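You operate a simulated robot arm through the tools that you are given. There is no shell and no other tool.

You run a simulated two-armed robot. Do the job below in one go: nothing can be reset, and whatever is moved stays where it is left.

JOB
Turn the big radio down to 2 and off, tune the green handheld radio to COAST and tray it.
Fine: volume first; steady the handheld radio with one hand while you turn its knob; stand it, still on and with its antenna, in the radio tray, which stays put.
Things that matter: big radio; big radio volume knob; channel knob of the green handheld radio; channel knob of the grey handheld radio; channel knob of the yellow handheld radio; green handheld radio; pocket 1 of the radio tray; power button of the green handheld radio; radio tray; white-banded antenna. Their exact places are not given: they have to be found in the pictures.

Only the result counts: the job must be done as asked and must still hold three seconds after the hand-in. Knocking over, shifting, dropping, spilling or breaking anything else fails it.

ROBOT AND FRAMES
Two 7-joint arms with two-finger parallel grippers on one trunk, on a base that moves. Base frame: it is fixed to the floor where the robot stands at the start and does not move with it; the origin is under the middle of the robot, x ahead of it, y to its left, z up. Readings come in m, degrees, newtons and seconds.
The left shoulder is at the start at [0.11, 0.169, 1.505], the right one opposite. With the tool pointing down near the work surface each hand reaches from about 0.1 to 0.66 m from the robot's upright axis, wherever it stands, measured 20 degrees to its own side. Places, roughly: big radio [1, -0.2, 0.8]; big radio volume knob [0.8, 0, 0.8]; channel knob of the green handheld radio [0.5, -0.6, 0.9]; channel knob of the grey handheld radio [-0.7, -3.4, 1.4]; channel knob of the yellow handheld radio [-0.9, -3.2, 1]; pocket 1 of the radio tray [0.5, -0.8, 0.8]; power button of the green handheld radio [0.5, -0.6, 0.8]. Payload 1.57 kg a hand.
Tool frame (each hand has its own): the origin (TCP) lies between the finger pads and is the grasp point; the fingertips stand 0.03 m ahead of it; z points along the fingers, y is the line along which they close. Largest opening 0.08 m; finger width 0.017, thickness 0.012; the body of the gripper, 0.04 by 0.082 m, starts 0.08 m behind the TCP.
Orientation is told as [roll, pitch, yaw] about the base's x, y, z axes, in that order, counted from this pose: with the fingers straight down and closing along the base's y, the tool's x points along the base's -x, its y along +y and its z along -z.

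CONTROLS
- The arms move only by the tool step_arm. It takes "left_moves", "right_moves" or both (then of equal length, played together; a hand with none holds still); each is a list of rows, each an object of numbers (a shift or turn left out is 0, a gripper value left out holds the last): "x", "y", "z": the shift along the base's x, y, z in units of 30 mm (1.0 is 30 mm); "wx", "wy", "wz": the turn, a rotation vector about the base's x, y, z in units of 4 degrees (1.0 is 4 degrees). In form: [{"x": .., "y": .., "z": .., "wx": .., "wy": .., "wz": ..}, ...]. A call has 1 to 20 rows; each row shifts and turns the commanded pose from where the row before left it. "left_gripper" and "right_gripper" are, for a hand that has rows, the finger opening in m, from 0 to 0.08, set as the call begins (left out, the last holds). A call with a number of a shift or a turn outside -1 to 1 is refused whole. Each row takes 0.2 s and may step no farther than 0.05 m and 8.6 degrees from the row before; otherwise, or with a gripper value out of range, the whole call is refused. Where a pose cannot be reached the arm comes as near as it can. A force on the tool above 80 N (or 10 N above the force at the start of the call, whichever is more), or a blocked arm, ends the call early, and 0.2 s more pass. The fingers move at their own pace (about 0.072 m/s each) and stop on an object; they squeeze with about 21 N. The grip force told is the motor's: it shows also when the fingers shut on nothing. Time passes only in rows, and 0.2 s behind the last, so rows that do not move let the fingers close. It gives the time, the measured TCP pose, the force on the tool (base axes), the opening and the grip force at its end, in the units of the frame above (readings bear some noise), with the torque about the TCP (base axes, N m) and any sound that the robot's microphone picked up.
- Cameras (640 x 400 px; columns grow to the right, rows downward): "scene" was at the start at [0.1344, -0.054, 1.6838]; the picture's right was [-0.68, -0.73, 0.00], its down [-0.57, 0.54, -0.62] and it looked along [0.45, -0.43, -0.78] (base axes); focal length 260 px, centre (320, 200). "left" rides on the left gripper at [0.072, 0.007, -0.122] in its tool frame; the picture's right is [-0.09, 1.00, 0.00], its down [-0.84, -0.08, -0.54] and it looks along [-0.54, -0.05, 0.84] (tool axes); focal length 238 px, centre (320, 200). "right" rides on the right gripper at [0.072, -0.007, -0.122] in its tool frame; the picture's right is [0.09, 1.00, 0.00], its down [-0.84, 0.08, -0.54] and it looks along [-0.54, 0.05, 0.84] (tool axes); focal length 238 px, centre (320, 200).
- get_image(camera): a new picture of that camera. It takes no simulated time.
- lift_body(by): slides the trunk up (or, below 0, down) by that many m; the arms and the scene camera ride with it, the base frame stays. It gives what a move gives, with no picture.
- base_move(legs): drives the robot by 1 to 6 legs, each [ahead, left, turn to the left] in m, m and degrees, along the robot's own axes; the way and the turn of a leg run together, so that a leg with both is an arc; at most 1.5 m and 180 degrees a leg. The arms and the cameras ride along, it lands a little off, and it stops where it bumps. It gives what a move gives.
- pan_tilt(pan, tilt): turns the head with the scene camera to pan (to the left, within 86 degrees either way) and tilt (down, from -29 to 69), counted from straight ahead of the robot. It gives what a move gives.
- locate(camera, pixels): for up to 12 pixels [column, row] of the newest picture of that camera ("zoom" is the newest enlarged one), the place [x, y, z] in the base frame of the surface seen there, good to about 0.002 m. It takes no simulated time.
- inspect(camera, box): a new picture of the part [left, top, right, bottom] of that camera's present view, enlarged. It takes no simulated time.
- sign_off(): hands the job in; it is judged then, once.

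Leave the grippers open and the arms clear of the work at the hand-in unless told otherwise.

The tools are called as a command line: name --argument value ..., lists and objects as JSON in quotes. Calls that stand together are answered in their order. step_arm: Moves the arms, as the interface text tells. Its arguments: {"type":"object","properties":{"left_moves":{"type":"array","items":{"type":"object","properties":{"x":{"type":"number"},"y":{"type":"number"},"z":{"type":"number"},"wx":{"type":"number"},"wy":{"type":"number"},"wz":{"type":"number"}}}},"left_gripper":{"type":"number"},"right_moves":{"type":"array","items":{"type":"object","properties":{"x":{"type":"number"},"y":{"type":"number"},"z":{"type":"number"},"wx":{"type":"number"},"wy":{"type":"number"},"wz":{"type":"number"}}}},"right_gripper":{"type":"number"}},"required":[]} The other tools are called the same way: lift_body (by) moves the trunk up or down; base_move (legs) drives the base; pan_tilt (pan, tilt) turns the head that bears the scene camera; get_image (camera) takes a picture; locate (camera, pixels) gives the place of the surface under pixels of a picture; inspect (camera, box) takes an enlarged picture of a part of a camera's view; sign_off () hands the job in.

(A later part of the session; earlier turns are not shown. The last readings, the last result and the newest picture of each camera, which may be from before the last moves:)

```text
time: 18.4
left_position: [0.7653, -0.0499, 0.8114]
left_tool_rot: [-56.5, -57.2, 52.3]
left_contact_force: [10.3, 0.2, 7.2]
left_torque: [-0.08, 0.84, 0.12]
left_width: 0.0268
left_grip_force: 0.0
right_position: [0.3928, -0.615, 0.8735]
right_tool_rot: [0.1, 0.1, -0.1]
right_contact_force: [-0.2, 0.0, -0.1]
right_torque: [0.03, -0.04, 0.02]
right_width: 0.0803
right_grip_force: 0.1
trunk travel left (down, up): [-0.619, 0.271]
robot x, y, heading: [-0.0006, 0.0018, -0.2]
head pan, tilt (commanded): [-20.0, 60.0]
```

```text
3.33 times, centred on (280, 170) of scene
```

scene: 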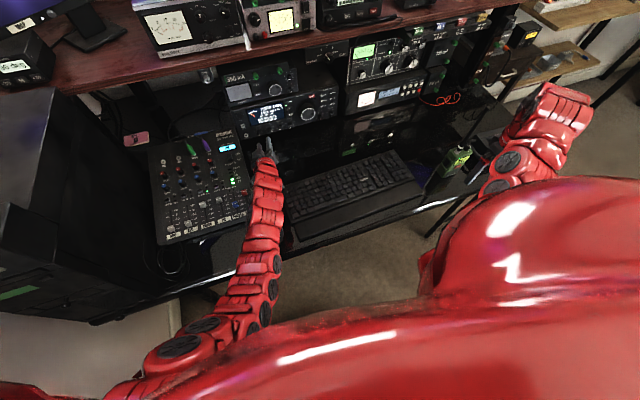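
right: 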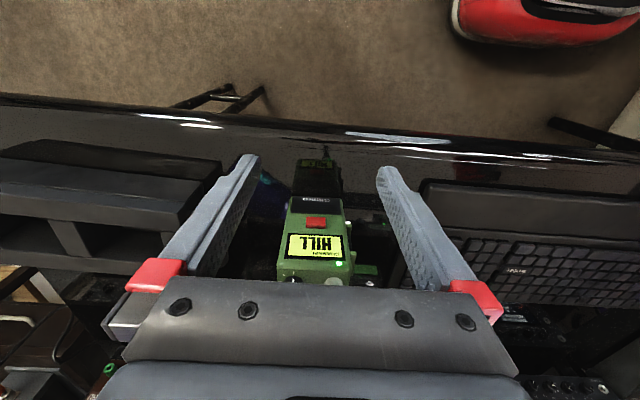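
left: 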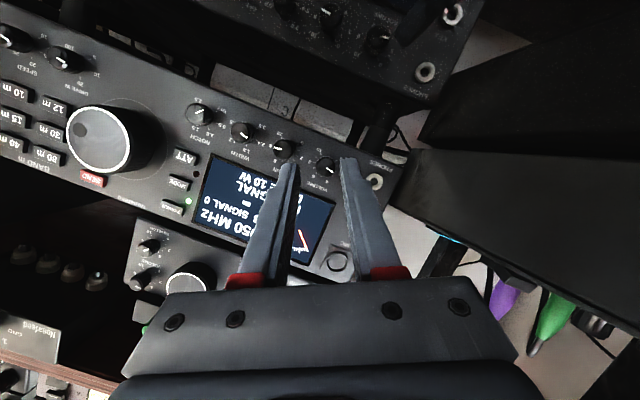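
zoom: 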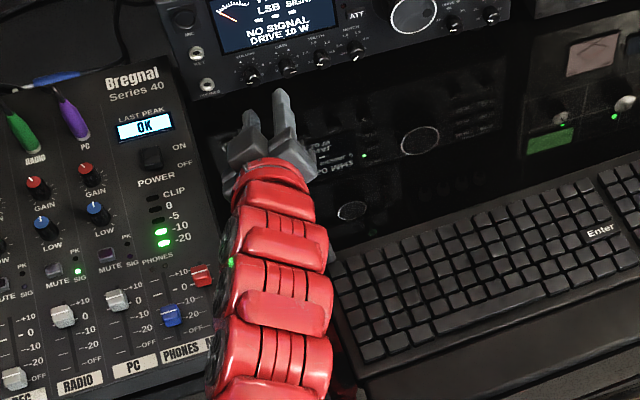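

I lift the hand 30 mm straight up (slightly forward) to free it.

step_arm --left_moves '[{"x": 0.15, "z": 0.33}, {"z": 0.33}, {"z": 0.33}]'

get_image --camera "left"

inspect --camera "left" --box '[260, 60, 400, 150]'

inspect --camera "scene" --box '[200, 110, 360, 230]'

```text
time: 19.2
left_position: [0.7685, -0.0495, 0.8366]
left_tool_rot: [-56.2, -57.1, 51.8]
left_contact_force: [0.1, 0.2, -0.2]
left_torque: [-0.01, -0.03, 0.02]
left_width: 0.0269
left_grip_force: 0.0
right_position: [0.3935, -0.6144, 0.8741]
right_tool_rot: [0.0, -0.1, -0.1]
right_contact_force: [-0.2, 0.2, -0.2]
right_torque: [0.02, 0.01, 0.01]
right_width: 0.08
right_grip_force: 0.0
trunk travel left (down, up): [-0.619, 0.271]
robot x, y, heading: [-0.0041, 0.0052, -0.2]
head pan, tilt (commanded): [-20.0, 60.0]
```

```text
taken
```

left: 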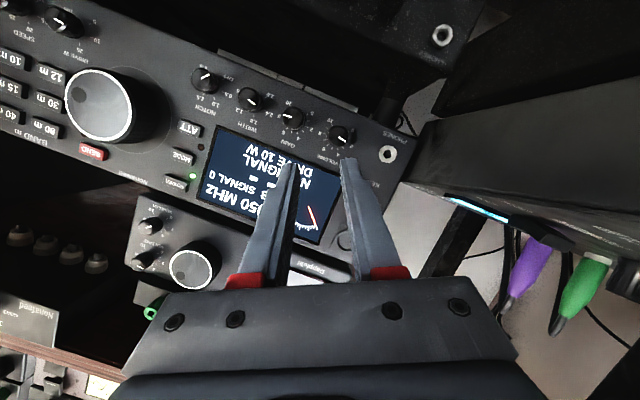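

```text
4.44 times, centred on (330, 105) of left
```

zoom: 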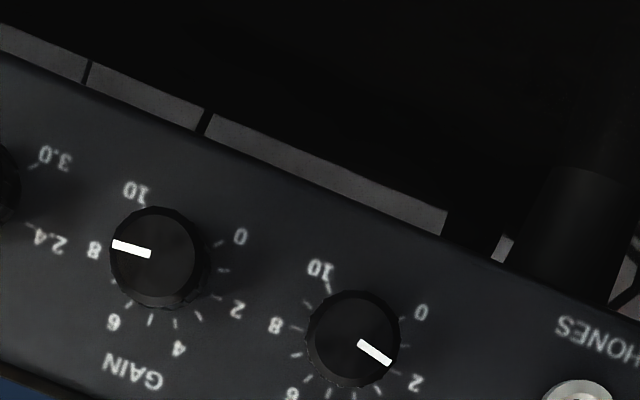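

```text
3.33 times, centred on (280, 170) of scene
```

zoom: 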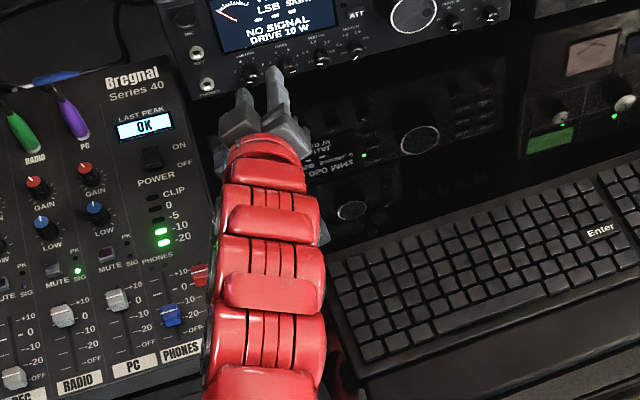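

Freed, and keyboard and mixer look unmoved. I zoom tightly on the volume pointer to read it against the 2 mark.

inspect --camera "left" --box '[315, 115, 371, 150]'

inspect --camera "left" --box '[265, 95, 321, 130]'

```text
11.43 times, centred on (343, 132) of left
```

zoom: 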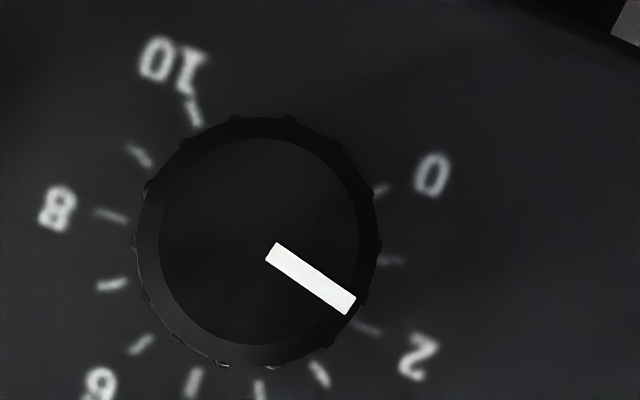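

```text
11.43 times, centred on (293, 112) of left
```

zoom: 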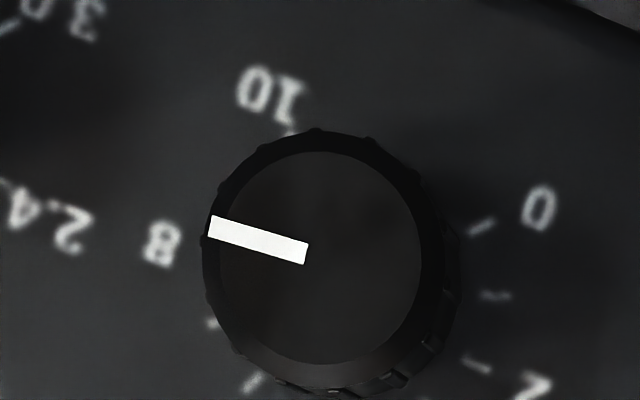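

The pointer reads 2.0 by the tick marks. Now for POWER: I lift the hand, roll it back level and bring it in front of the POWER button, closing the fingers.

step_arm --left_moves '[{"z": 0.7, "wx": 0.4}, {"x": -0.15, "z": 0.7, "y": -0.2, "wx": 0.7}, {"x": -0.15, "z": 0.3, "y": -0.5, "wx": 0.8}, {"y": -0.6, "wx": 0.8}, {"y": -0.6, "wx": 0.8}, {"y": -0.6, "wx": 0.8}, {"y": -0.6, "wx": 0.8}, {"y": -0.5, "wx": 0.8}, {"y": -0.4, "wx": 0.7}]' --left_gripper 0.0

get_image --camera "left"

inspect --camera "left" --box '[220, 60, 420, 185]'

```text
time: 21.2
left_position: [0.7607, -0.1686, 0.8906]
left_tool_rot: [-1.4, -70.5, 1.7]
left_contact_force: [1.6, -0.5, -0.2]
left_torque: [-0.02, -0.02, -0.01]
left_width: 0.0
left_grip_force: 20.8
right_position: [0.3926, -0.6146, 0.8727]
right_tool_rot: [0.0, 0.1, 0.0]
right_contact_force: [-0.5, -0.9, 0.8]
right_torque: [0.01, -0.01, 0.0]
right_width: 0.0804
right_grip_force: 0.1
trunk travel left (down, up): [-0.619, 0.271]
robot x, y, heading: [0.0008, -0.0008, 0.2]
head pan, tilt (commanded): [-20.0, 60.0]
```

```text
taken
```

left: 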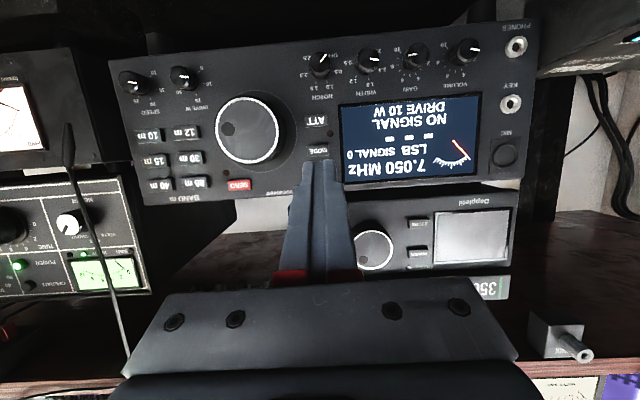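

```text
3.20 times, centred on (320, 122) of left
```

zoom: 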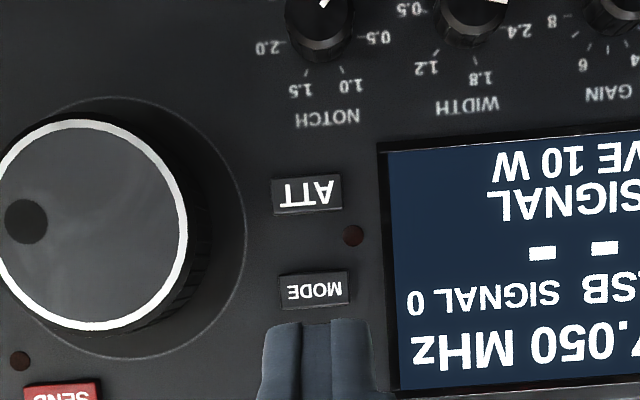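

locate --camera "zoom" --pixels '[[307, 192], [315, 288], [280, 292], [348, 287], [355, 237], [270, 240], [300, 260], [315, 335]]'

```text
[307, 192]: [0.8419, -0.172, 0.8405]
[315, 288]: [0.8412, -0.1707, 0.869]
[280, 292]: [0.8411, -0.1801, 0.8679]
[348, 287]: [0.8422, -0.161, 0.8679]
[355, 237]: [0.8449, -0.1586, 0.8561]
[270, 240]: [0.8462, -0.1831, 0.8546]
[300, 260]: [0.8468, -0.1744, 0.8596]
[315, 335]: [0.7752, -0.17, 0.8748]
```

POWER should sit at (0.842, -0.171, 0.8965) by the 28 mm button spacing, agreeing with the earlier reading. I approach to about 10 mm short.

step_arm --left_moves '[{"x": 0.33, "y": -0.03, "z": 0.12}, {"x": 0.33, "y": -0.03, "z": 0.12}, {"x": 0.33, "y": -0.02}, {}]'

get_image --camera "left"

inspect --camera "scene" --box '[210, 60, 370, 160]'

```text
time: 22.2
left_position: [0.7901, -0.1707, 0.896]
left_tool_rot: [-1.3, -70.5, 1.7]
left_contact_force: [0.2, -0.3, -0.3]
left_torque: [0.0, 0.01, 0.03]
left_width: 0.0001
left_grip_force: 21.0
right_position: [0.3929, -0.6145, 0.8743]
right_tool_rot: [-0.1, 0.0, 0.0]
right_contact_force: [-0.4, -0.6, 0.5]
right_torque: [0.0, -0.01, 0.01]
right_width: 0.0799
right_grip_force: 0.1
trunk travel left (down, up): [-0.619, 0.271]
robot x, y, heading: [0.0002, 0.0017, 0.2]
head pan, tilt (commanded): [-20.0, 60.0]
```

```text
taken
```

left: 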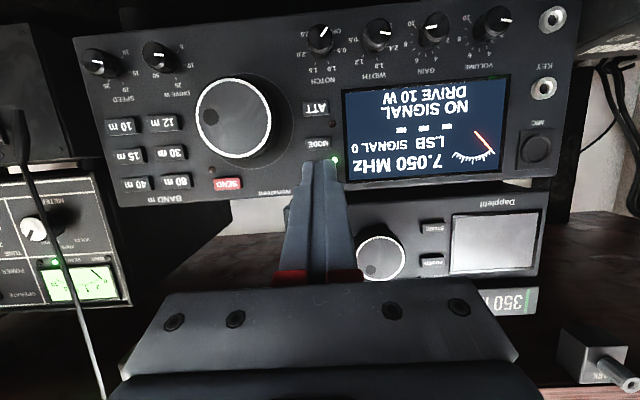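

```text
4.00 times, centred on (290, 110) of scene
```

zoom: 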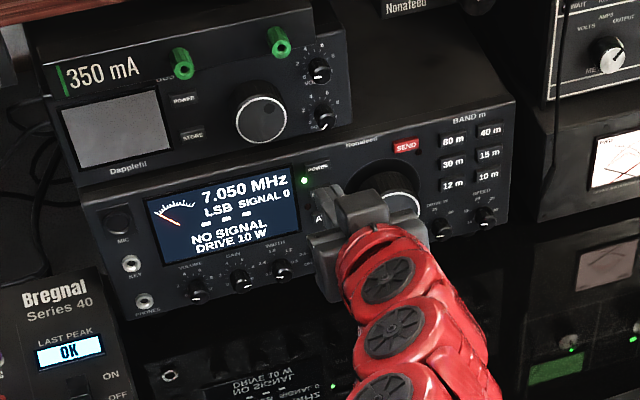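

The fingertips are aligned just below the POWER label; I raise 2 mm and advance slowly toward the button.

step_arm --left_moves '[{"x": 0.2, "z": 0.08}, {"x": 0.2}, {"x": 0.17}, {}]'

inspect --camera "scene" --box '[250, 80, 330, 130]'

inspect --camera "left" --box '[260, 100, 380, 180]'

```text
time: 23.2
left_position: [0.8082, -0.1719, 0.8992]
left_tool_rot: [-1.4, -70.5, 1.6]
left_contact_force: [1.0, 0.6, -0.3]
left_torque: [0.01, -0.01, 0.0]
left_width: 0.0
left_grip_force: 21.1
right_position: [0.3939, -0.6139, 0.8724]
right_tool_rot: [-0.1, 0.0, 0.1]
right_contact_force: [0.7, -0.2, 0.4]
right_torque: [-0.03, 0.01, 0.03]
right_width: 0.0801
right_grip_force: 0.1
trunk travel left (down, up): [-0.619, 0.271]
robot x, y, heading: [0.0016, 0.0012, 0.1]
head pan, tilt (commanded): [-20.0, 60.0]
```

```text
8.00 times, centred on (290, 105) of scene
```

zoom: 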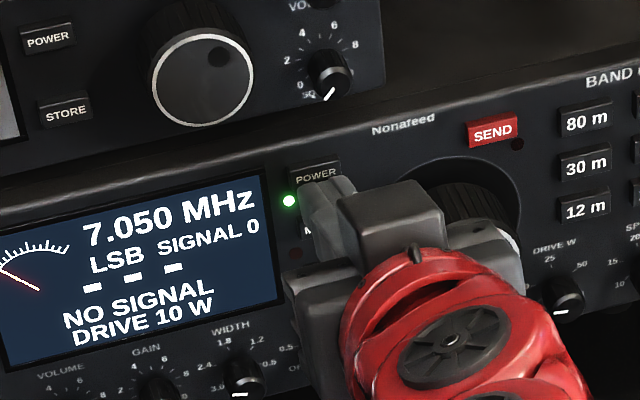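

```text
5.00 times, centred on (320, 140) of left
```

zoom: 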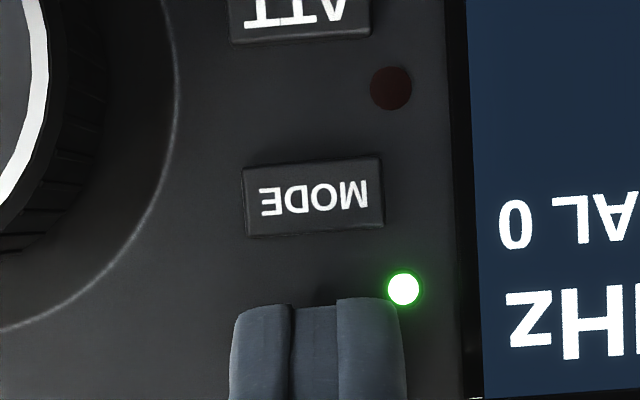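

The finger tip covers the lower half of the POWER button. I press in gently in small steps.

step_arm --left_moves '[{"x": 0.06}, {"x": 0.06}]'

inspect --camera "scene" --box '[250, 80, 330, 130]'

```text
time: 23.8
left_position: [0.8109, -0.1706, 0.8986]
left_tool_rot: [-1.2, -70.4, 1.5]
left_contact_force: [-0.7, 0.1, -0.5]
left_torque: [-0.01, 0.0, -0.02]
left_width: 0.0
left_grip_force: 20.7
right_position: [0.3935, -0.6152, 0.8722]
right_tool_rot: [-0.1, 0.0, 0.0]
right_contact_force: [0.4, 0.3, 0.8]
right_torque: [0.03, 0.0, 0.02]
right_width: 0.0802
right_grip_force: 0.1
trunk travel left (down, up): [-0.619, 0.271]
robot x, y, heading: [0.0002, 0.0019, 0.1]
head pan, tilt (commanded): [-20.0, 60.0]
```

```text
8.00 times, centred on (290, 105) of scene
```

zoom: 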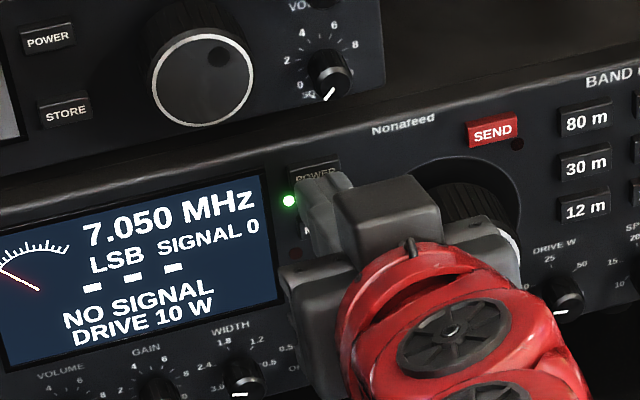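

Not yet touching. I press on in 1.5 mm steps.

step_arm --left_moves '[{"x": 0.05}, {"x": 0.05}]'

inspect --camera "scene" --box '[250, 80, 330, 130]'

```text
time: 24.4
left_position: [0.8138, -0.1714, 0.8991]
left_tool_rot: [-1.4, -70.4, 1.5]
left_contact_force: [-2.2, -0.1, -0.8]
left_torque: [0.0, 0.04, 0.0]
left_width: 0.0
left_grip_force: 21.3
right_position: [0.3935, -0.6142, 0.8732]
right_tool_rot: [0.0, 0.0, 0.0]
right_contact_force: [-1.0, 0.0, 0.2]
right_torque: [-0.04, 0.01, 0.0]
right_width: 0.0798
right_grip_force: 0.1
trunk travel left (down, up): [-0.619, 0.271]
robot x, y, heading: [0.0049, 0.0003, 0.1]
head pan, tilt (commanded): [-20.0, 60.0]
heard: click
```

```text
8.00 times, centred on (290, 105) of scene
```

zoom: 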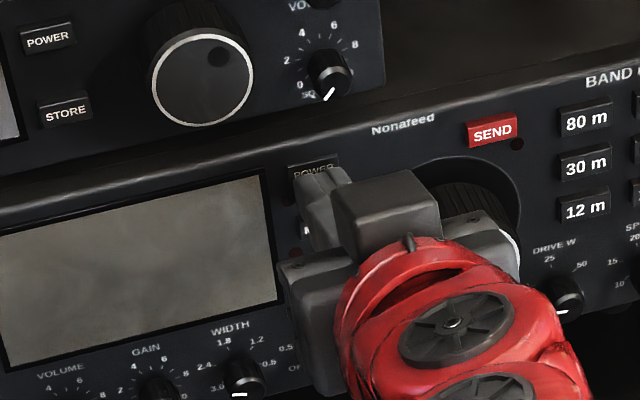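

A click, and the display and LED went dark: the big radio is off. I back the hand straight out.

step_arm --left_moves '[{"x": -0.4}, {"x": -0.8}, {"x": -0.8}, {"x": -0.8, "z": 0.3}, {"x": -0.6, "z": 0.6}, {"z": 0.6}]'

get_image --camera "left"

get_image --camera "scene"

```text
time: 25.8
left_position: [0.7117, -0.1707, 0.9446]
left_tool_rot: [-1.3, -70.4, 1.6]
left_contact_force: [-0.5, -1.1, 0.1]
left_torque: [0.0, 0.01, 0.01]
left_width: 0.0002
left_grip_force: 21.2
right_position: [0.3931, -0.6135, 0.8727]
right_tool_rot: [0.0, 0.0, 0.0]
right_contact_force: [-0.2, -0.8, 0.3]
right_torque: [0.02, 0.02, 0.0]
right_width: 0.0801
right_grip_force: 0.0
trunk travel left (down, up): [-0.619, 0.271]
robot x, y, heading: [-0.003, 0.0015, -0.1]
head pan, tilt (commanded): [-20.0, 60.0]
```

```text
taken
```

left: 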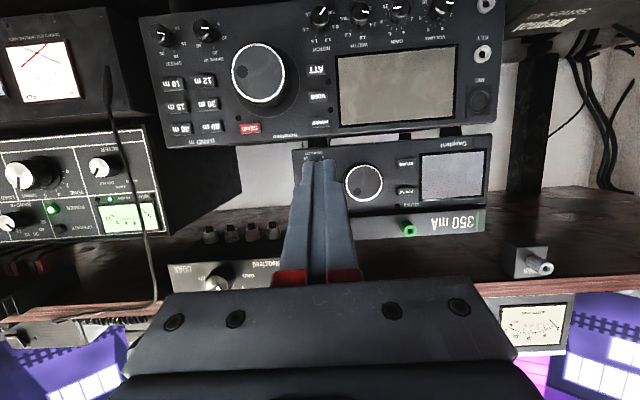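

```text
taken
```

scene: 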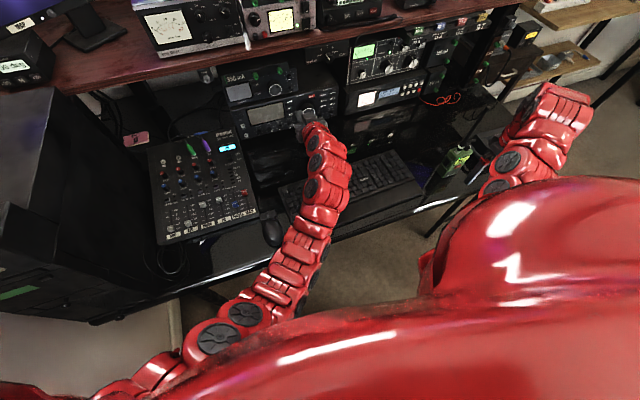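

The big radio is dark. Now the handheld: I enlarge the right-hand view of it.

inspect --camera "right" --box '[240, 150, 410, 290]'

inspect --camera "scene" --box '[400, 80, 520, 200]'

```text
2.86 times, centred on (325, 220) of right
```

zoom: 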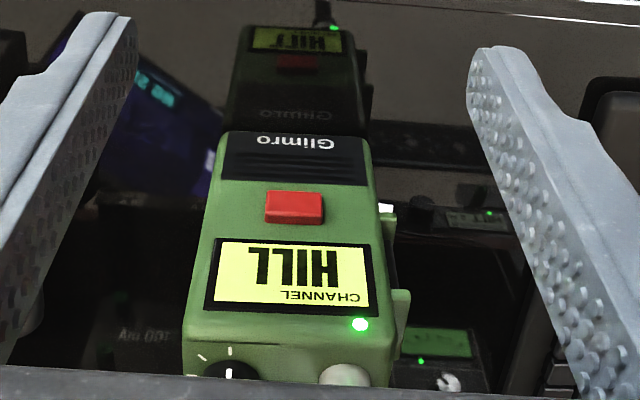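

```text
3.33 times, centred on (460, 140) of scene
```

zoom: 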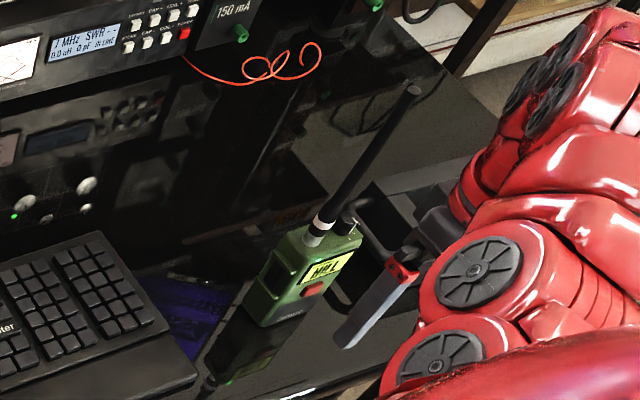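

locate --camera "right" --pixels '[[320, 199], [342, 199], [369, 200], [309, 262], [371, 265], [326, 222], [345, 270], [322, 278], [361, 282], [376, 222], [381, 262], [318, 285]]'

inspect --camera "scene" --box '[435, 130, 485, 180]'

```text
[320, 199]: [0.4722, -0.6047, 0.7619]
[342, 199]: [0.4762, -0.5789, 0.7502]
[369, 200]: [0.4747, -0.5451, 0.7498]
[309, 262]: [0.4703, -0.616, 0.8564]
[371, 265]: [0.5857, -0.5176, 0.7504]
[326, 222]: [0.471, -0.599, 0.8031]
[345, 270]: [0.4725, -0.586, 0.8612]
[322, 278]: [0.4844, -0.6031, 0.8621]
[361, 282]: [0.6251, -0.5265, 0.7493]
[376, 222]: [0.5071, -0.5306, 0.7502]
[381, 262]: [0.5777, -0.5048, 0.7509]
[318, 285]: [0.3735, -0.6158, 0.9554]
```

```text
8.00 times, centred on (460, 155) of scene
```

zoom: 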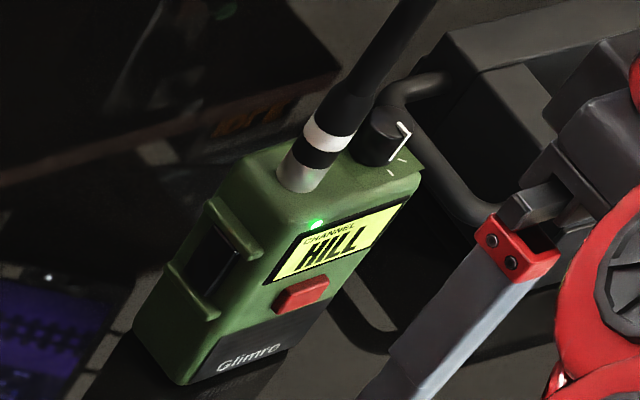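

A clear view: PTT guarded by ribs on the left side, red power button on the front, knob and antenna on top. I locate key points in this zoom.

locate --camera "zoom" --pixels '[[225, 215], [245, 165], [390, 165], [415, 190], [300, 215], [345, 230], [184, 380], [300, 330], [240, 235], [190, 285], [302, 293], [380, 145]]'

locate --camera "zoom" --pixels '[[392, 120], [382, 112], [405, 125], [325, 135], [300, 180], [375, 155], [400, 145], [350, 100], [330, 235], [400, 235], [250, 370], [160, 340]]'

```text
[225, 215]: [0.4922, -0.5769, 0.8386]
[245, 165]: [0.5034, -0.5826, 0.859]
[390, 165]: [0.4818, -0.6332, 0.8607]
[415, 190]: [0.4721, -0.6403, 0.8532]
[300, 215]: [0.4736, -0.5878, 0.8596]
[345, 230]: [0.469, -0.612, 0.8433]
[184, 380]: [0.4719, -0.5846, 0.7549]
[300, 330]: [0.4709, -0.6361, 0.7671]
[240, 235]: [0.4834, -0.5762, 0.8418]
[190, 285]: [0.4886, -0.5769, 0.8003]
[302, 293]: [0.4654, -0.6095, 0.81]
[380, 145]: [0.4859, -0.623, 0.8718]
```

```text
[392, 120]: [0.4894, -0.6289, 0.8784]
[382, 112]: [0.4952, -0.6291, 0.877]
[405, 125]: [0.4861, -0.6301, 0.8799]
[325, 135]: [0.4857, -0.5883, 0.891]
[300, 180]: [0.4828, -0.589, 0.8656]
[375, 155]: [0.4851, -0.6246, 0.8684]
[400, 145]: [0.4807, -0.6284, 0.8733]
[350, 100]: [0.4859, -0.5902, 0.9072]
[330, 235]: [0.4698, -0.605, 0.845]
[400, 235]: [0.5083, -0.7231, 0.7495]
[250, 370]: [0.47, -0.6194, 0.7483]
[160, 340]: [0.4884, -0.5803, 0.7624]
```

The radio body spans about x 0.470–0.505, y -0.640…-0.582, z 0.748–0.861; knob at (0.489,-0.627), top 0.88; antenna at (0.487,-0.590), top 1.034. I'll need to drive to the right, so I look at the free space there and behind.

pan_tilt --pan -75 --tilt 40

get_image --camera "scene"

locate --camera "right" --pixels '[[230, 95], [260, 92], [190, 103], [550, 125], [100, 50], [300, 50]]'

```text
time: 27.1
left_position: [0.7129, -0.1721, 0.9451]
left_tool_rot: [-1.3, -70.3, 1.6]
left_contact_force: [-0.9, 0.9, 0.8]
left_torque: [0.0, -0.03, 0.01]
left_width: 0.0001
left_grip_force: 20.7
right_position: [0.393, -0.6142, 0.8725]
right_tool_rot: [0.1, 0.0, 0.0]
right_contact_force: [0.7, -0.3, -0.1]
right_torque: [-0.01, -0.03, 0.04]
right_width: 0.08
right_grip_force: 0.0
trunk travel left (down, up): [-0.619, 0.271]
robot x, y, heading: [-0.001, 0.0003, -0.1]
head pan, tilt (commanded): [-75.0, 40.0]
```

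```text
taken
```

scene: 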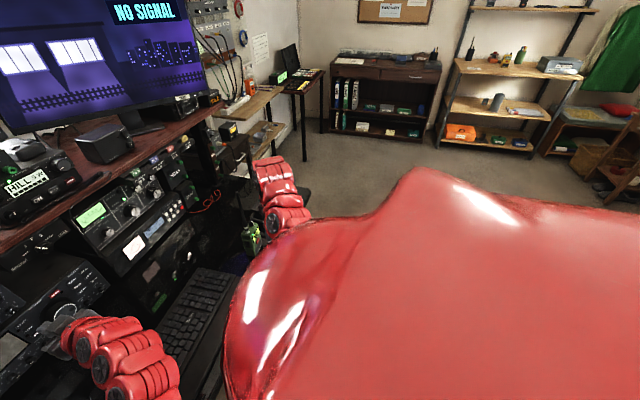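

```text
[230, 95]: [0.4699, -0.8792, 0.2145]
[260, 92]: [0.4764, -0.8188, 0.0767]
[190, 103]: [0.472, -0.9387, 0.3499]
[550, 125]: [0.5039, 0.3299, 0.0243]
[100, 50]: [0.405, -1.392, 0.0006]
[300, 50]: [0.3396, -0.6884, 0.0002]
```

The room to the right is clear. I back the base 0.35 m away from the desk first.

base_move --legs '[[-0.35, 0, 0]]'

pan_tilt --pan -40 --tilt 45

get_image --camera "scene"

```text
time: 28.7
left_position: [0.5199, -0.1825, 0.9456]
left_tool_rot: [-1.3, -70.6, 0.9]
left_contact_force: [0.0, -0.8, -0.1]
left_torque: [0.0, 0.01, 0.0]
left_width: 0.0
left_grip_force: 20.8
right_position: [0.1961, -0.623, 0.8735]
right_tool_rot: [0.0, -0.1, -0.7]
right_contact_force: [0.0, -0.2, -0.7]
right_torque: [0.03, -0.04, 0.0]
right_width: 0.08
right_grip_force: 0.1
trunk travel left (down, up): [-0.619, 0.271]
robot x, y, heading: [-0.1899, -0.0044, -0.5]
head pan, tilt (commanded): [-75.0, 40.0]
stopped in leg 1: the robot was blocked; the commanded pose is now the measured one
```

```text
time: 29.7
left_position: [0.5219, -0.1818, 0.9445]
left_tool_rot: [-1.3, -70.4, 1.0]
left_contact_force: [0.1, -0.2, 1.0]
left_torque: [0.01, -0.01, -0.01]
left_width: 0.0
left_grip_force: 20.9
right_position: [0.1985, -0.6218, 0.8737]
right_tool_rot: [-0.1, 0.0, -0.7]
right_contact_force: [-0.6, -0.3, 0.9]
right_torque: [-0.02, -0.01, 0.03]
right_width: 0.08
right_grip_force: 0.1
trunk travel left (down, up): [-0.619, 0.271]
robot x, y, heading: [-0.187, -0.0002, -1.0]
head pan, tilt (commanded): [-40.0, 45.0]
```

```text
taken
```

scene: 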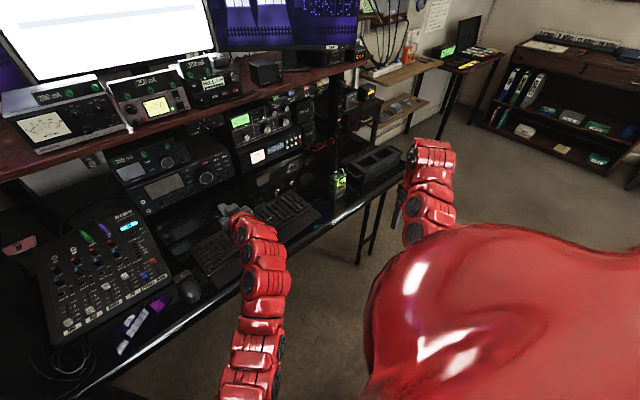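

The base was stopped after 0.19 m: something is behind the robot. I look to both sides rearward to find out what it is.

pan_tilt --pan -86 --tilt 45

get_image --camera "scene"

pan_tilt --pan 86 --tilt 45

get_image --camera "scene"

```text
time: 30.9
left_position: [0.5212, -0.182, 0.9443]
left_tool_rot: [-1.4, -70.5, 1.0]
left_contact_force: [0.2, 0.5, 1.1]
left_torque: [0.02, -0.02, 0.03]
left_width: 0.0
left_grip_force: 21.6
right_position: [0.1971, -0.6216, 0.8735]
right_tool_rot: [0.0, 0.0, -0.6]
right_contact_force: [-0.7, 0.3, 0.2]
right_torque: [-0.01, 0.0, -0.03]
right_width: 0.0799
right_grip_force: 0.1
trunk travel left (down, up): [-0.619, 0.271]
robot x, y, heading: [-0.1869, -0.0021, -0.7]
head pan, tilt (commanded): [-85.9, 45.0]
```

```text
taken
```

scene: 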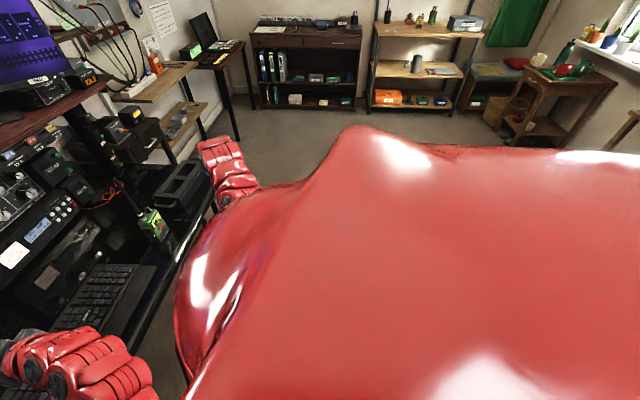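

```text
time: 33.5
left_position: [0.5205, -0.182, 0.9454]
left_tool_rot: [-1.4, -70.4, 1.0]
left_contact_force: [-0.2, 0.2, -0.2]
left_torque: [0.01, 0.02, 0.03]
left_width: 0.0
left_grip_force: 20.1
right_position: [0.1993, -0.6223, 0.8735]
right_tool_rot: [0.0, 0.0, -0.6]
right_contact_force: [-0.5, 0.6, 0.3]
right_torque: [0.01, 0.03, 0.02]
right_width: 0.08
right_grip_force: 0.0
trunk travel left (down, up): [-0.619, 0.271]
robot x, y, heading: [-0.1868, -0.0017, -0.8]
head pan, tilt (commanded): [85.9, 45.0]
```

```text
taken
```

scene: 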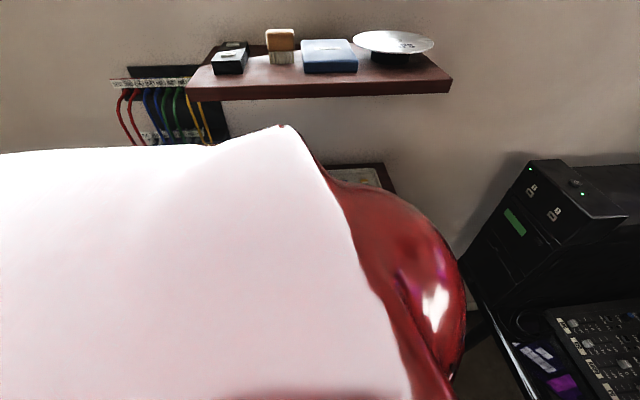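

locate --camera "scene" --pixels '[[60, 120], [160, 140], [350, 175], [300, 60], [500, 100], [20, 20]]'

pan_tilt --pan -86 --tilt 20

get_image --camera "scene"

locate --camera "scene" --pixels '[[620, 290], [600, 220], [560, 240], [635, 180], [520, 260], [635, 240]]'

```text
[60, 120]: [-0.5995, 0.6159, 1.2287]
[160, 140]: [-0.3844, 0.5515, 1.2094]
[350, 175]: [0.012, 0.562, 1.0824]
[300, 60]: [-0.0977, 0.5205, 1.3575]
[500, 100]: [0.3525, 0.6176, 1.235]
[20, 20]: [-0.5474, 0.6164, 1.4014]
```

```text
time: 36.1
left_position: [0.5209, -0.1816, 0.9458]
left_tool_rot: [-1.5, -70.5, 1.0]
left_contact_force: [0.1, 0.2, -0.3]
left_torque: [-0.02, 0.02, 0.03]
left_width: 0.0001
left_grip_force: 21.5
right_position: [0.1981, -0.6224, 0.8732]
right_tool_rot: [0.0, -0.1, -0.6]
right_contact_force: [0.7, -0.2, 0.7]
right_torque: [-0.02, -0.04, -0.01]
right_width: 0.0802
right_grip_force: 0.1
trunk travel left (down, up): [-0.619, 0.271]
robot x, y, heading: [-0.194, -0.0015, -0.7]
head pan, tilt (commanded): [-85.9, 20.0]
```

```text
taken
```

scene: 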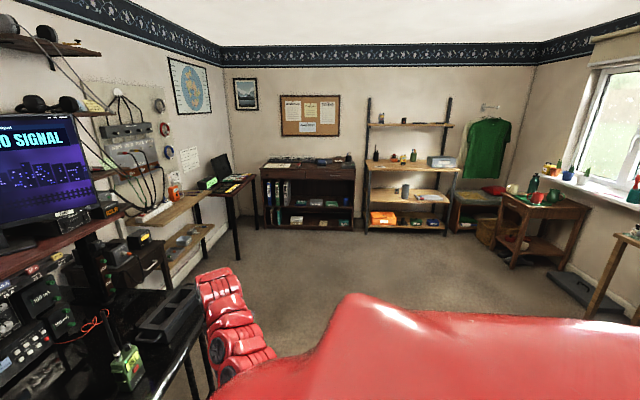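

```text
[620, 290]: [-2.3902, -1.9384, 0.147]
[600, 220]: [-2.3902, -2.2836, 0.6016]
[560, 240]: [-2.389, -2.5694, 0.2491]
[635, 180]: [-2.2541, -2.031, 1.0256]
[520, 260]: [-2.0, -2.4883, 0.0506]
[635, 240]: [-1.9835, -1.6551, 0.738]
```

The robot rests 0.19 m back, which is about where I want it. Before driving right, I raise the left hand well above the antenna top (1.034 m).

step_arm --left_moves '[{"z": 0.9}, {"z": 0.9}, {"z": 0.9}, {"z": 0.9}, {"z": 0.9}, {"z": 0.9}, {"z": 0.9}, {"z": 0.9}]'

pan_tilt --pan -30 --tilt 45

get_image --camera "scene"

```text
time: 37.9
left_position: [0.5204, -0.1815, 1.1607]
left_tool_rot: [-1.7, -70.5, 1.2]
left_contact_force: [-0.7, 0.5, -0.1]
left_torque: [0.01, 0.0, 0.0]
left_width: 0.0003
left_grip_force: 20.7
right_position: [0.1974, -0.6219, 0.8724]
right_tool_rot: [0.0, 0.0, -0.6]
right_contact_force: [0.9, -0.5, 0.3]
right_torque: [-0.01, -0.01, 0.03]
right_width: 0.08
right_grip_force: 0.0
trunk travel left (down, up): [-0.619, 0.271]
robot x, y, heading: [-0.193, -0.0016, -0.5]
head pan, tilt (commanded): [-85.9, 20.0]
```

```text
time: 39.1
left_position: [0.5192, -0.182, 1.161]
left_tool_rot: [-1.5, -70.5, 1.1]
left_contact_force: [-0.4, -0.3, 0.1]
left_torque: [-0.02, 0.0, 0.01]
left_width: 0.0
left_grip_force: 20.7
right_position: [0.1979, -0.6209, 0.8737]
right_tool_rot: [0.0, -0.1, -0.6]
right_contact_force: [0.5, 0.4, 0.3]
right_torque: [-0.04, -0.02, 0.02]
right_width: 0.0798
right_grip_force: 0.0
trunk travel left (down, up): [-0.619, 0.271]
robot x, y, heading: [-0.1885, -0.0003, -0.4]
head pan, tilt (commanded): [-30.0, 45.0]
```

```text
taken
```

scene: 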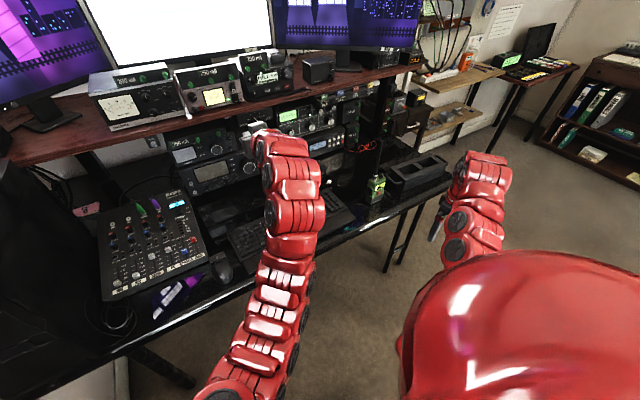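

Left hand is clear at z 1.16. I drive 0.05 m forward off the blockage, then 0.55 m to the right.

base_move --legs '[[0.05, 0, 0.5], [0, -0.3, 0]]'

get_image --camera "scene"

get_image --camera "right"

```text
time: 41.7
left_position: [0.5711, -0.482, 1.1589]
left_tool_rot: [-1.4, -70.5, 1.4]
left_contact_force: [0.5, 0.5, -0.2]
left_torque: [-0.01, 0.01, 0.0]
left_width: 0.0
left_grip_force: 20.8
right_position: [0.2534, -0.926, 0.8733]
right_tool_rot: [0.1, 0.1, -0.1]
right_contact_force: [-0.7, 0.0, -0.2]
right_torque: [0.01, 0.04, 0.0]
right_width: 0.08
right_grip_force: 0.0
trunk travel left (down, up): [-0.619, 0.271]
robot x, y, heading: [-0.1407, -0.3093, -0.5]
head pan, tilt (commanded): [-30.0, 45.0]
```

```text
taken
```

scene: 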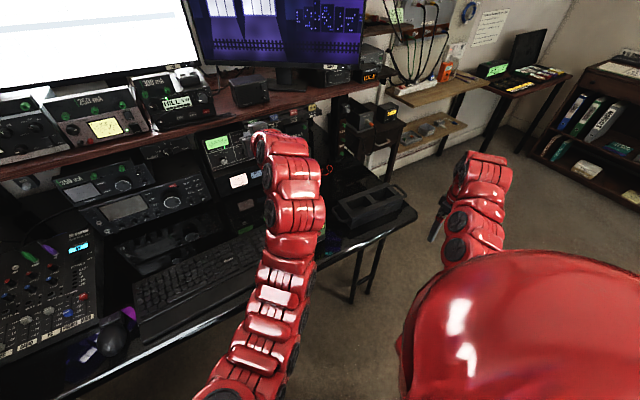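

```text
taken
```

right: 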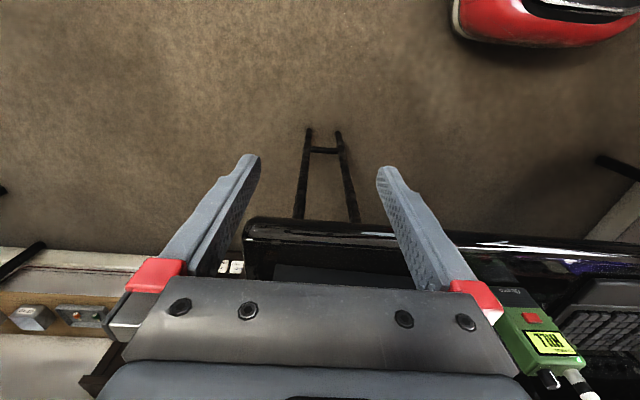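

Path is clear; I finish the drive to the right.

base_move --legs '[[0, -0.25, 0.5]]'

get_image --camera "scene"

get_image --camera "left"

```text
time: 43.5
left_position: [0.5725, -0.7193, 1.1607]
left_tool_rot: [-1.4, -70.5, 2.1]
left_contact_force: [-0.7, 0.1, -1.2]
left_torque: [-0.03, 0.05, 0.0]
left_width: 0.0002
left_grip_force: 20.8
right_position: [0.2594, -1.1652, 0.8724]
right_tool_rot: [0.0, 0.1, 0.4]
right_contact_force: [-0.6, 0.1, 0.3]
right_torque: [0.01, -0.01, -0.02]
right_width: 0.0801
right_grip_force: 0.1
trunk travel left (down, up): [-0.619, 0.271]
robot x, y, heading: [-0.1376, -0.5524, 0.4]
head pan, tilt (commanded): [-30.0, 45.0]
```

```text
taken
```

scene: 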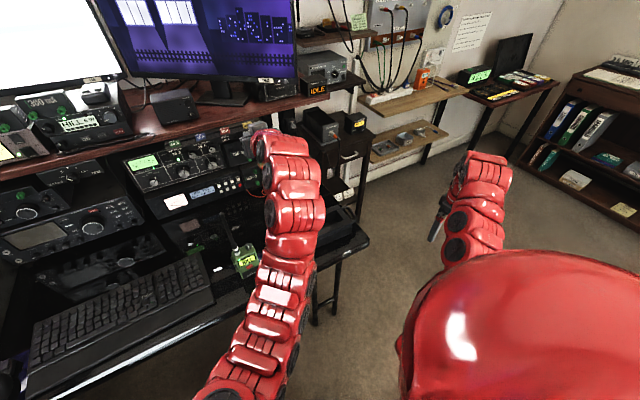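

```text
taken
```

left: 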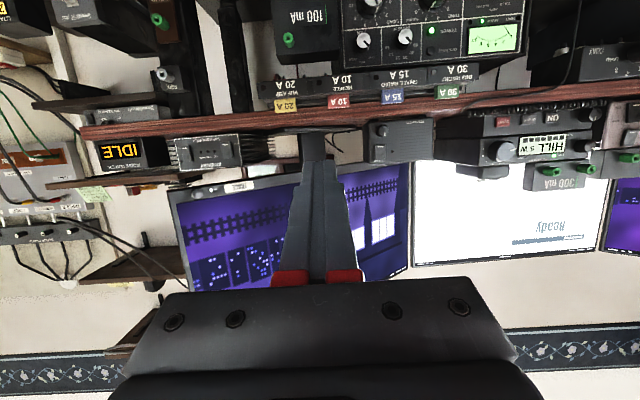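

The robot is now at (-0.138,-0.552). To know how much room there is behind, I look rearward to the left, where it was blocked.

pan_tilt --pan 86 --tilt 30

get_image --camera "scene"

```text
time: 45.5
left_position: [0.5741, -0.7188, 1.1608]
left_tool_rot: [-1.4, -70.4, 2.0]
left_contact_force: [-0.3, 0.1, 1.1]
left_torque: [0.02, 0.01, -0.01]
left_width: 0.0
left_grip_force: 21.1
right_position: [0.2605, -1.1656, 0.8725]
right_tool_rot: [-0.1, 0.0, 0.3]
right_contact_force: [0.0, 0.8, -0.6]
right_torque: [-0.01, -0.01, 0.0]
right_width: 0.0801
right_grip_force: 0.0
trunk travel left (down, up): [-0.619, 0.271]
robot x, y, heading: [-0.1414, -0.5536, 0.4]
head pan, tilt (commanded): [85.9, 30.0]
```

```text
taken
```

scene: 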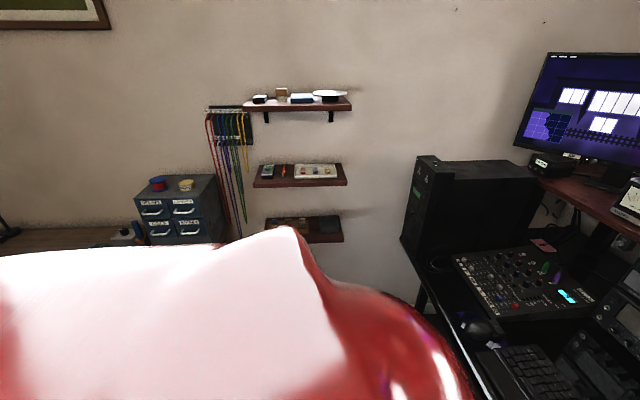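

A wooden bench with a drawer unit stands behind on the left. I locate its edges.

locate --camera "scene" --pixels '[[60, 237], [20, 245], [100, 235], [140, 200], [180, 240], [5, 235], [125, 230]]'

inspect --camera "scene" --box '[0, 150, 300, 300]'

```text
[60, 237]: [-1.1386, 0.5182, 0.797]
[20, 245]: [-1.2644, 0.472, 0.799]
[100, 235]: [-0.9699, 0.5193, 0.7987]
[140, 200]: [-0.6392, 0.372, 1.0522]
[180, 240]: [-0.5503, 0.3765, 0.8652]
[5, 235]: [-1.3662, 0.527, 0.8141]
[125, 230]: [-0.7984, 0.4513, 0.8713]
```

```text
2.13 times, centred on (150, 225) of scene
```

zoom: 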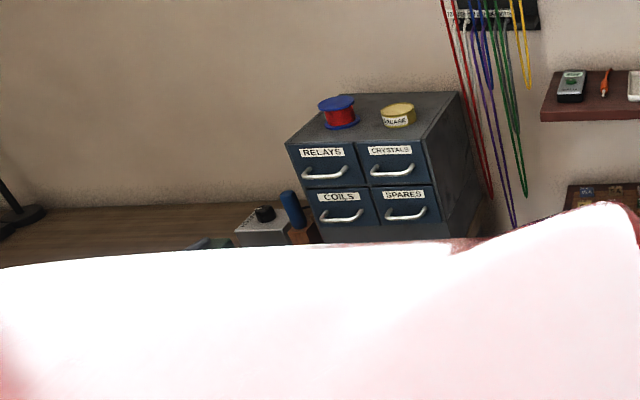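

The robot touched a fixed bench along the left wall; here it is well clear of it. I check the other rearward side before backing a little.

pan_tilt --pan -86 --tilt 40

get_image --camera "scene"

get_image --camera "right"

```text
time: 48.0
left_position: [0.5741, -0.719, 1.1614]
left_tool_rot: [-1.4, -70.5, 2.1]
left_contact_force: [-0.5, -0.4, -0.1]
left_torque: [0.01, 0.0, 0.01]
left_width: 0.0003
left_grip_force: 21.0
right_position: [0.2592, -1.1649, 0.8731]
right_tool_rot: [-0.1, 0.0, 0.3]
right_contact_force: [-0.8, -0.3, -0.3]
right_torque: [-0.02, 0.0, -0.02]
right_width: 0.0798
right_grip_force: 0.0
trunk travel left (down, up): [-0.619, 0.271]
robot x, y, heading: [-0.1407, -0.5536, 0.6]
head pan, tilt (commanded): [-85.9, 40.0]
```

```text
taken
```

scene: 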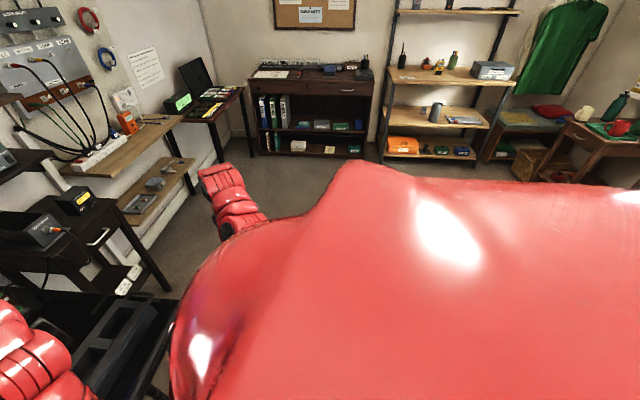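

```text
taken
```

right: 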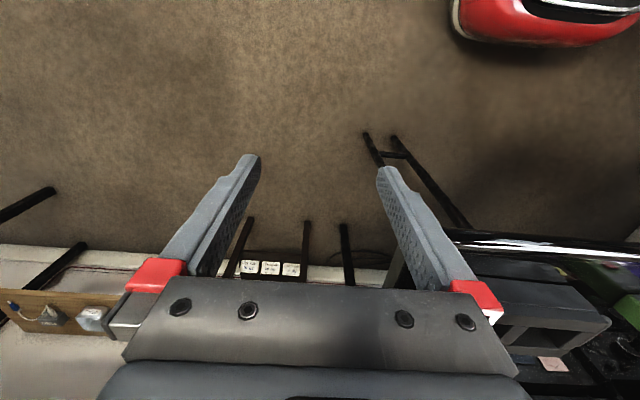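

The floor behind is clear as far as seen. I back the base 0.12 m for a better reach.

base_move --legs '[[-0.12, 0, -0.5]]'

pan_tilt --pan -10 --tilt 45

get_image --camera "scene"

```text
time: 49.3
left_position: [0.4545, -0.7244, 1.1603]
left_tool_rot: [-1.6, -70.4, 1.8]
left_contact_force: [0.6, 0.0, -0.8]
left_torque: [-0.03, 0.02, -0.06]
left_width: 0.0
left_grip_force: 20.9
right_position: [0.1357, -1.1695, 0.8743]
right_tool_rot: [-0.2, 0.1, -0.2]
right_contact_force: [0.2, -0.7, 0.1]
right_torque: [-0.03, 0.03, -0.01]
right_width: 0.0801
right_grip_force: 0.1
trunk travel left (down, up): [-0.619, 0.271]
robot x, y, heading: [-0.261, -0.5528, -0.1]
head pan, tilt (commanded): [-85.9, 40.0]
```

```text
time: 50.8
left_position: [0.4467, -0.7272, 1.1648]
left_tool_rot: [-1.8, -70.8, 1.6]
left_contact_force: [-0.3, 0.4, 0.2]
left_torque: [0.03, 0.02, 0.03]
left_width: 0.0
left_grip_force: 21.2
right_position: [0.1263, -1.1712, 0.8763]
right_tool_rot: [0.0, -0.2, -0.4]
right_contact_force: [-0.8, 0.0, 0.5]
right_torque: [-0.01, 0.0, 0.01]
right_width: 0.0799
right_grip_force: 0.1
trunk travel left (down, up): [-0.619, 0.271]
robot x, y, heading: [-0.2594, -0.5532, -0.4]
head pan, tilt (commanded): [-10.0, 45.0]
```

```text
taken
```

scene: 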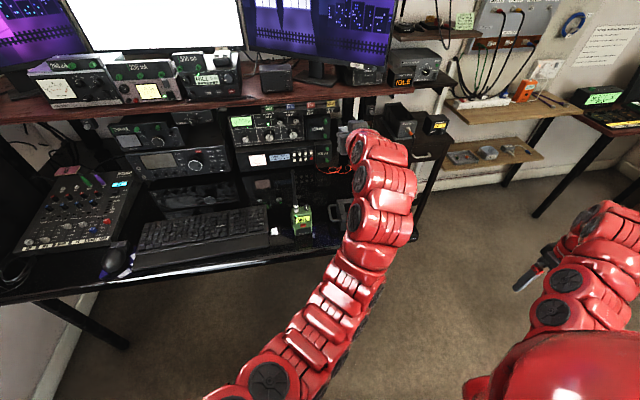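

The radio at (302,218) and the keyboard are well visible. I move the left hand left past the antenna (staying above it), to y ≈ -0.45.

step_arm --left_moves '[{"y": 0.93}, {"y": 0.93}, {"y": 0.93}, {"y": 0.93}, {"y": 0.93}, {"y": 0.93}, {"y": 0.93}, {"y": 0.93}, {"y": 0.93}, {"y": 0.93}]'

step_arm --left_moves '[{"z": -0.9, "x": -0.2}, {"z": -0.9, "x": -0.2}, {"z": -0.9, "x": -0.3}, {"z": -0.9, "x": -0.3}, {"z": -0.9, "x": -0.3}, {"z": -0.9, "x": -0.3}, {"z": -0.9, "x": -0.3}, {"z": -0.9, "x": -0.3}, {"z": -0.9, "x": -0.3}]' --left_gripper 0.08

get_image --camera "scene"

get_image --camera "left"

```text
time: 53.0
left_position: [0.4453, -0.4473, 1.1662]
left_tool_rot: [-1.7, -70.8, 1.7]
left_contact_force: [-0.8, 0.7, 0.1]
left_torque: [-0.02, 0.02, -0.02]
left_width: 0.0
left_grip_force: 20.5
right_position: [0.1276, -1.1711, 0.877]
right_tool_rot: [0.0, -0.2, -0.5]
right_contact_force: [-0.6, -0.3, -0.3]
right_torque: [-0.01, 0.03, 0.0]
right_width: 0.0799
right_grip_force: 0.0
trunk travel left (down, up): [-0.619, 0.271]
robot x, y, heading: [-0.2589, -0.5541, -0.3]
head pan, tilt (commanded): [-10.0, 45.0]
```

```text
time: 55.0
left_position: [0.3705, -0.4464, 0.9244]
left_tool_rot: [-1.6, -70.8, 1.6]
left_contact_force: [0.2, -0.3, -0.3]
left_torque: [0.05, 0.01, -0.01]
left_width: 0.0798
left_grip_force: 0.1
right_position: [0.127, -1.1709, 0.8769]
right_tool_rot: [0.0, -0.2, -0.5]
right_contact_force: [1.0, 0.4, -0.5]
right_torque: [0.01, 0.03, 0.0]
right_width: 0.0799
right_grip_force: 0.0
trunk travel left (down, up): [-0.619, 0.271]
robot x, y, heading: [-0.2593, -0.5523, -0.2]
head pan, tilt (commanded): [-10.0, 45.0]
```

```text
taken
```

scene: 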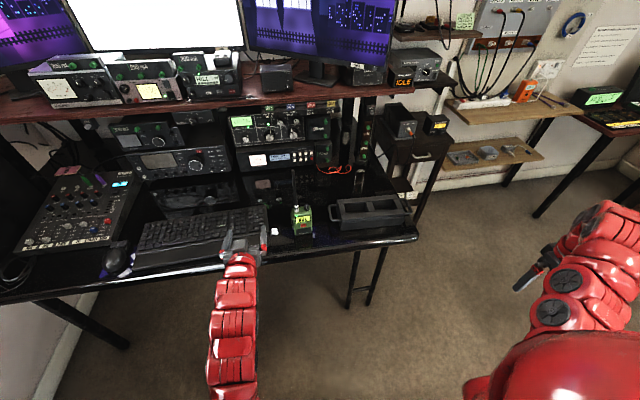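

```text
taken
```

left: 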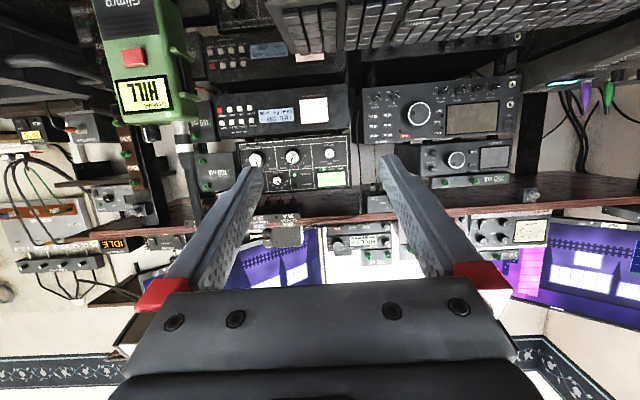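

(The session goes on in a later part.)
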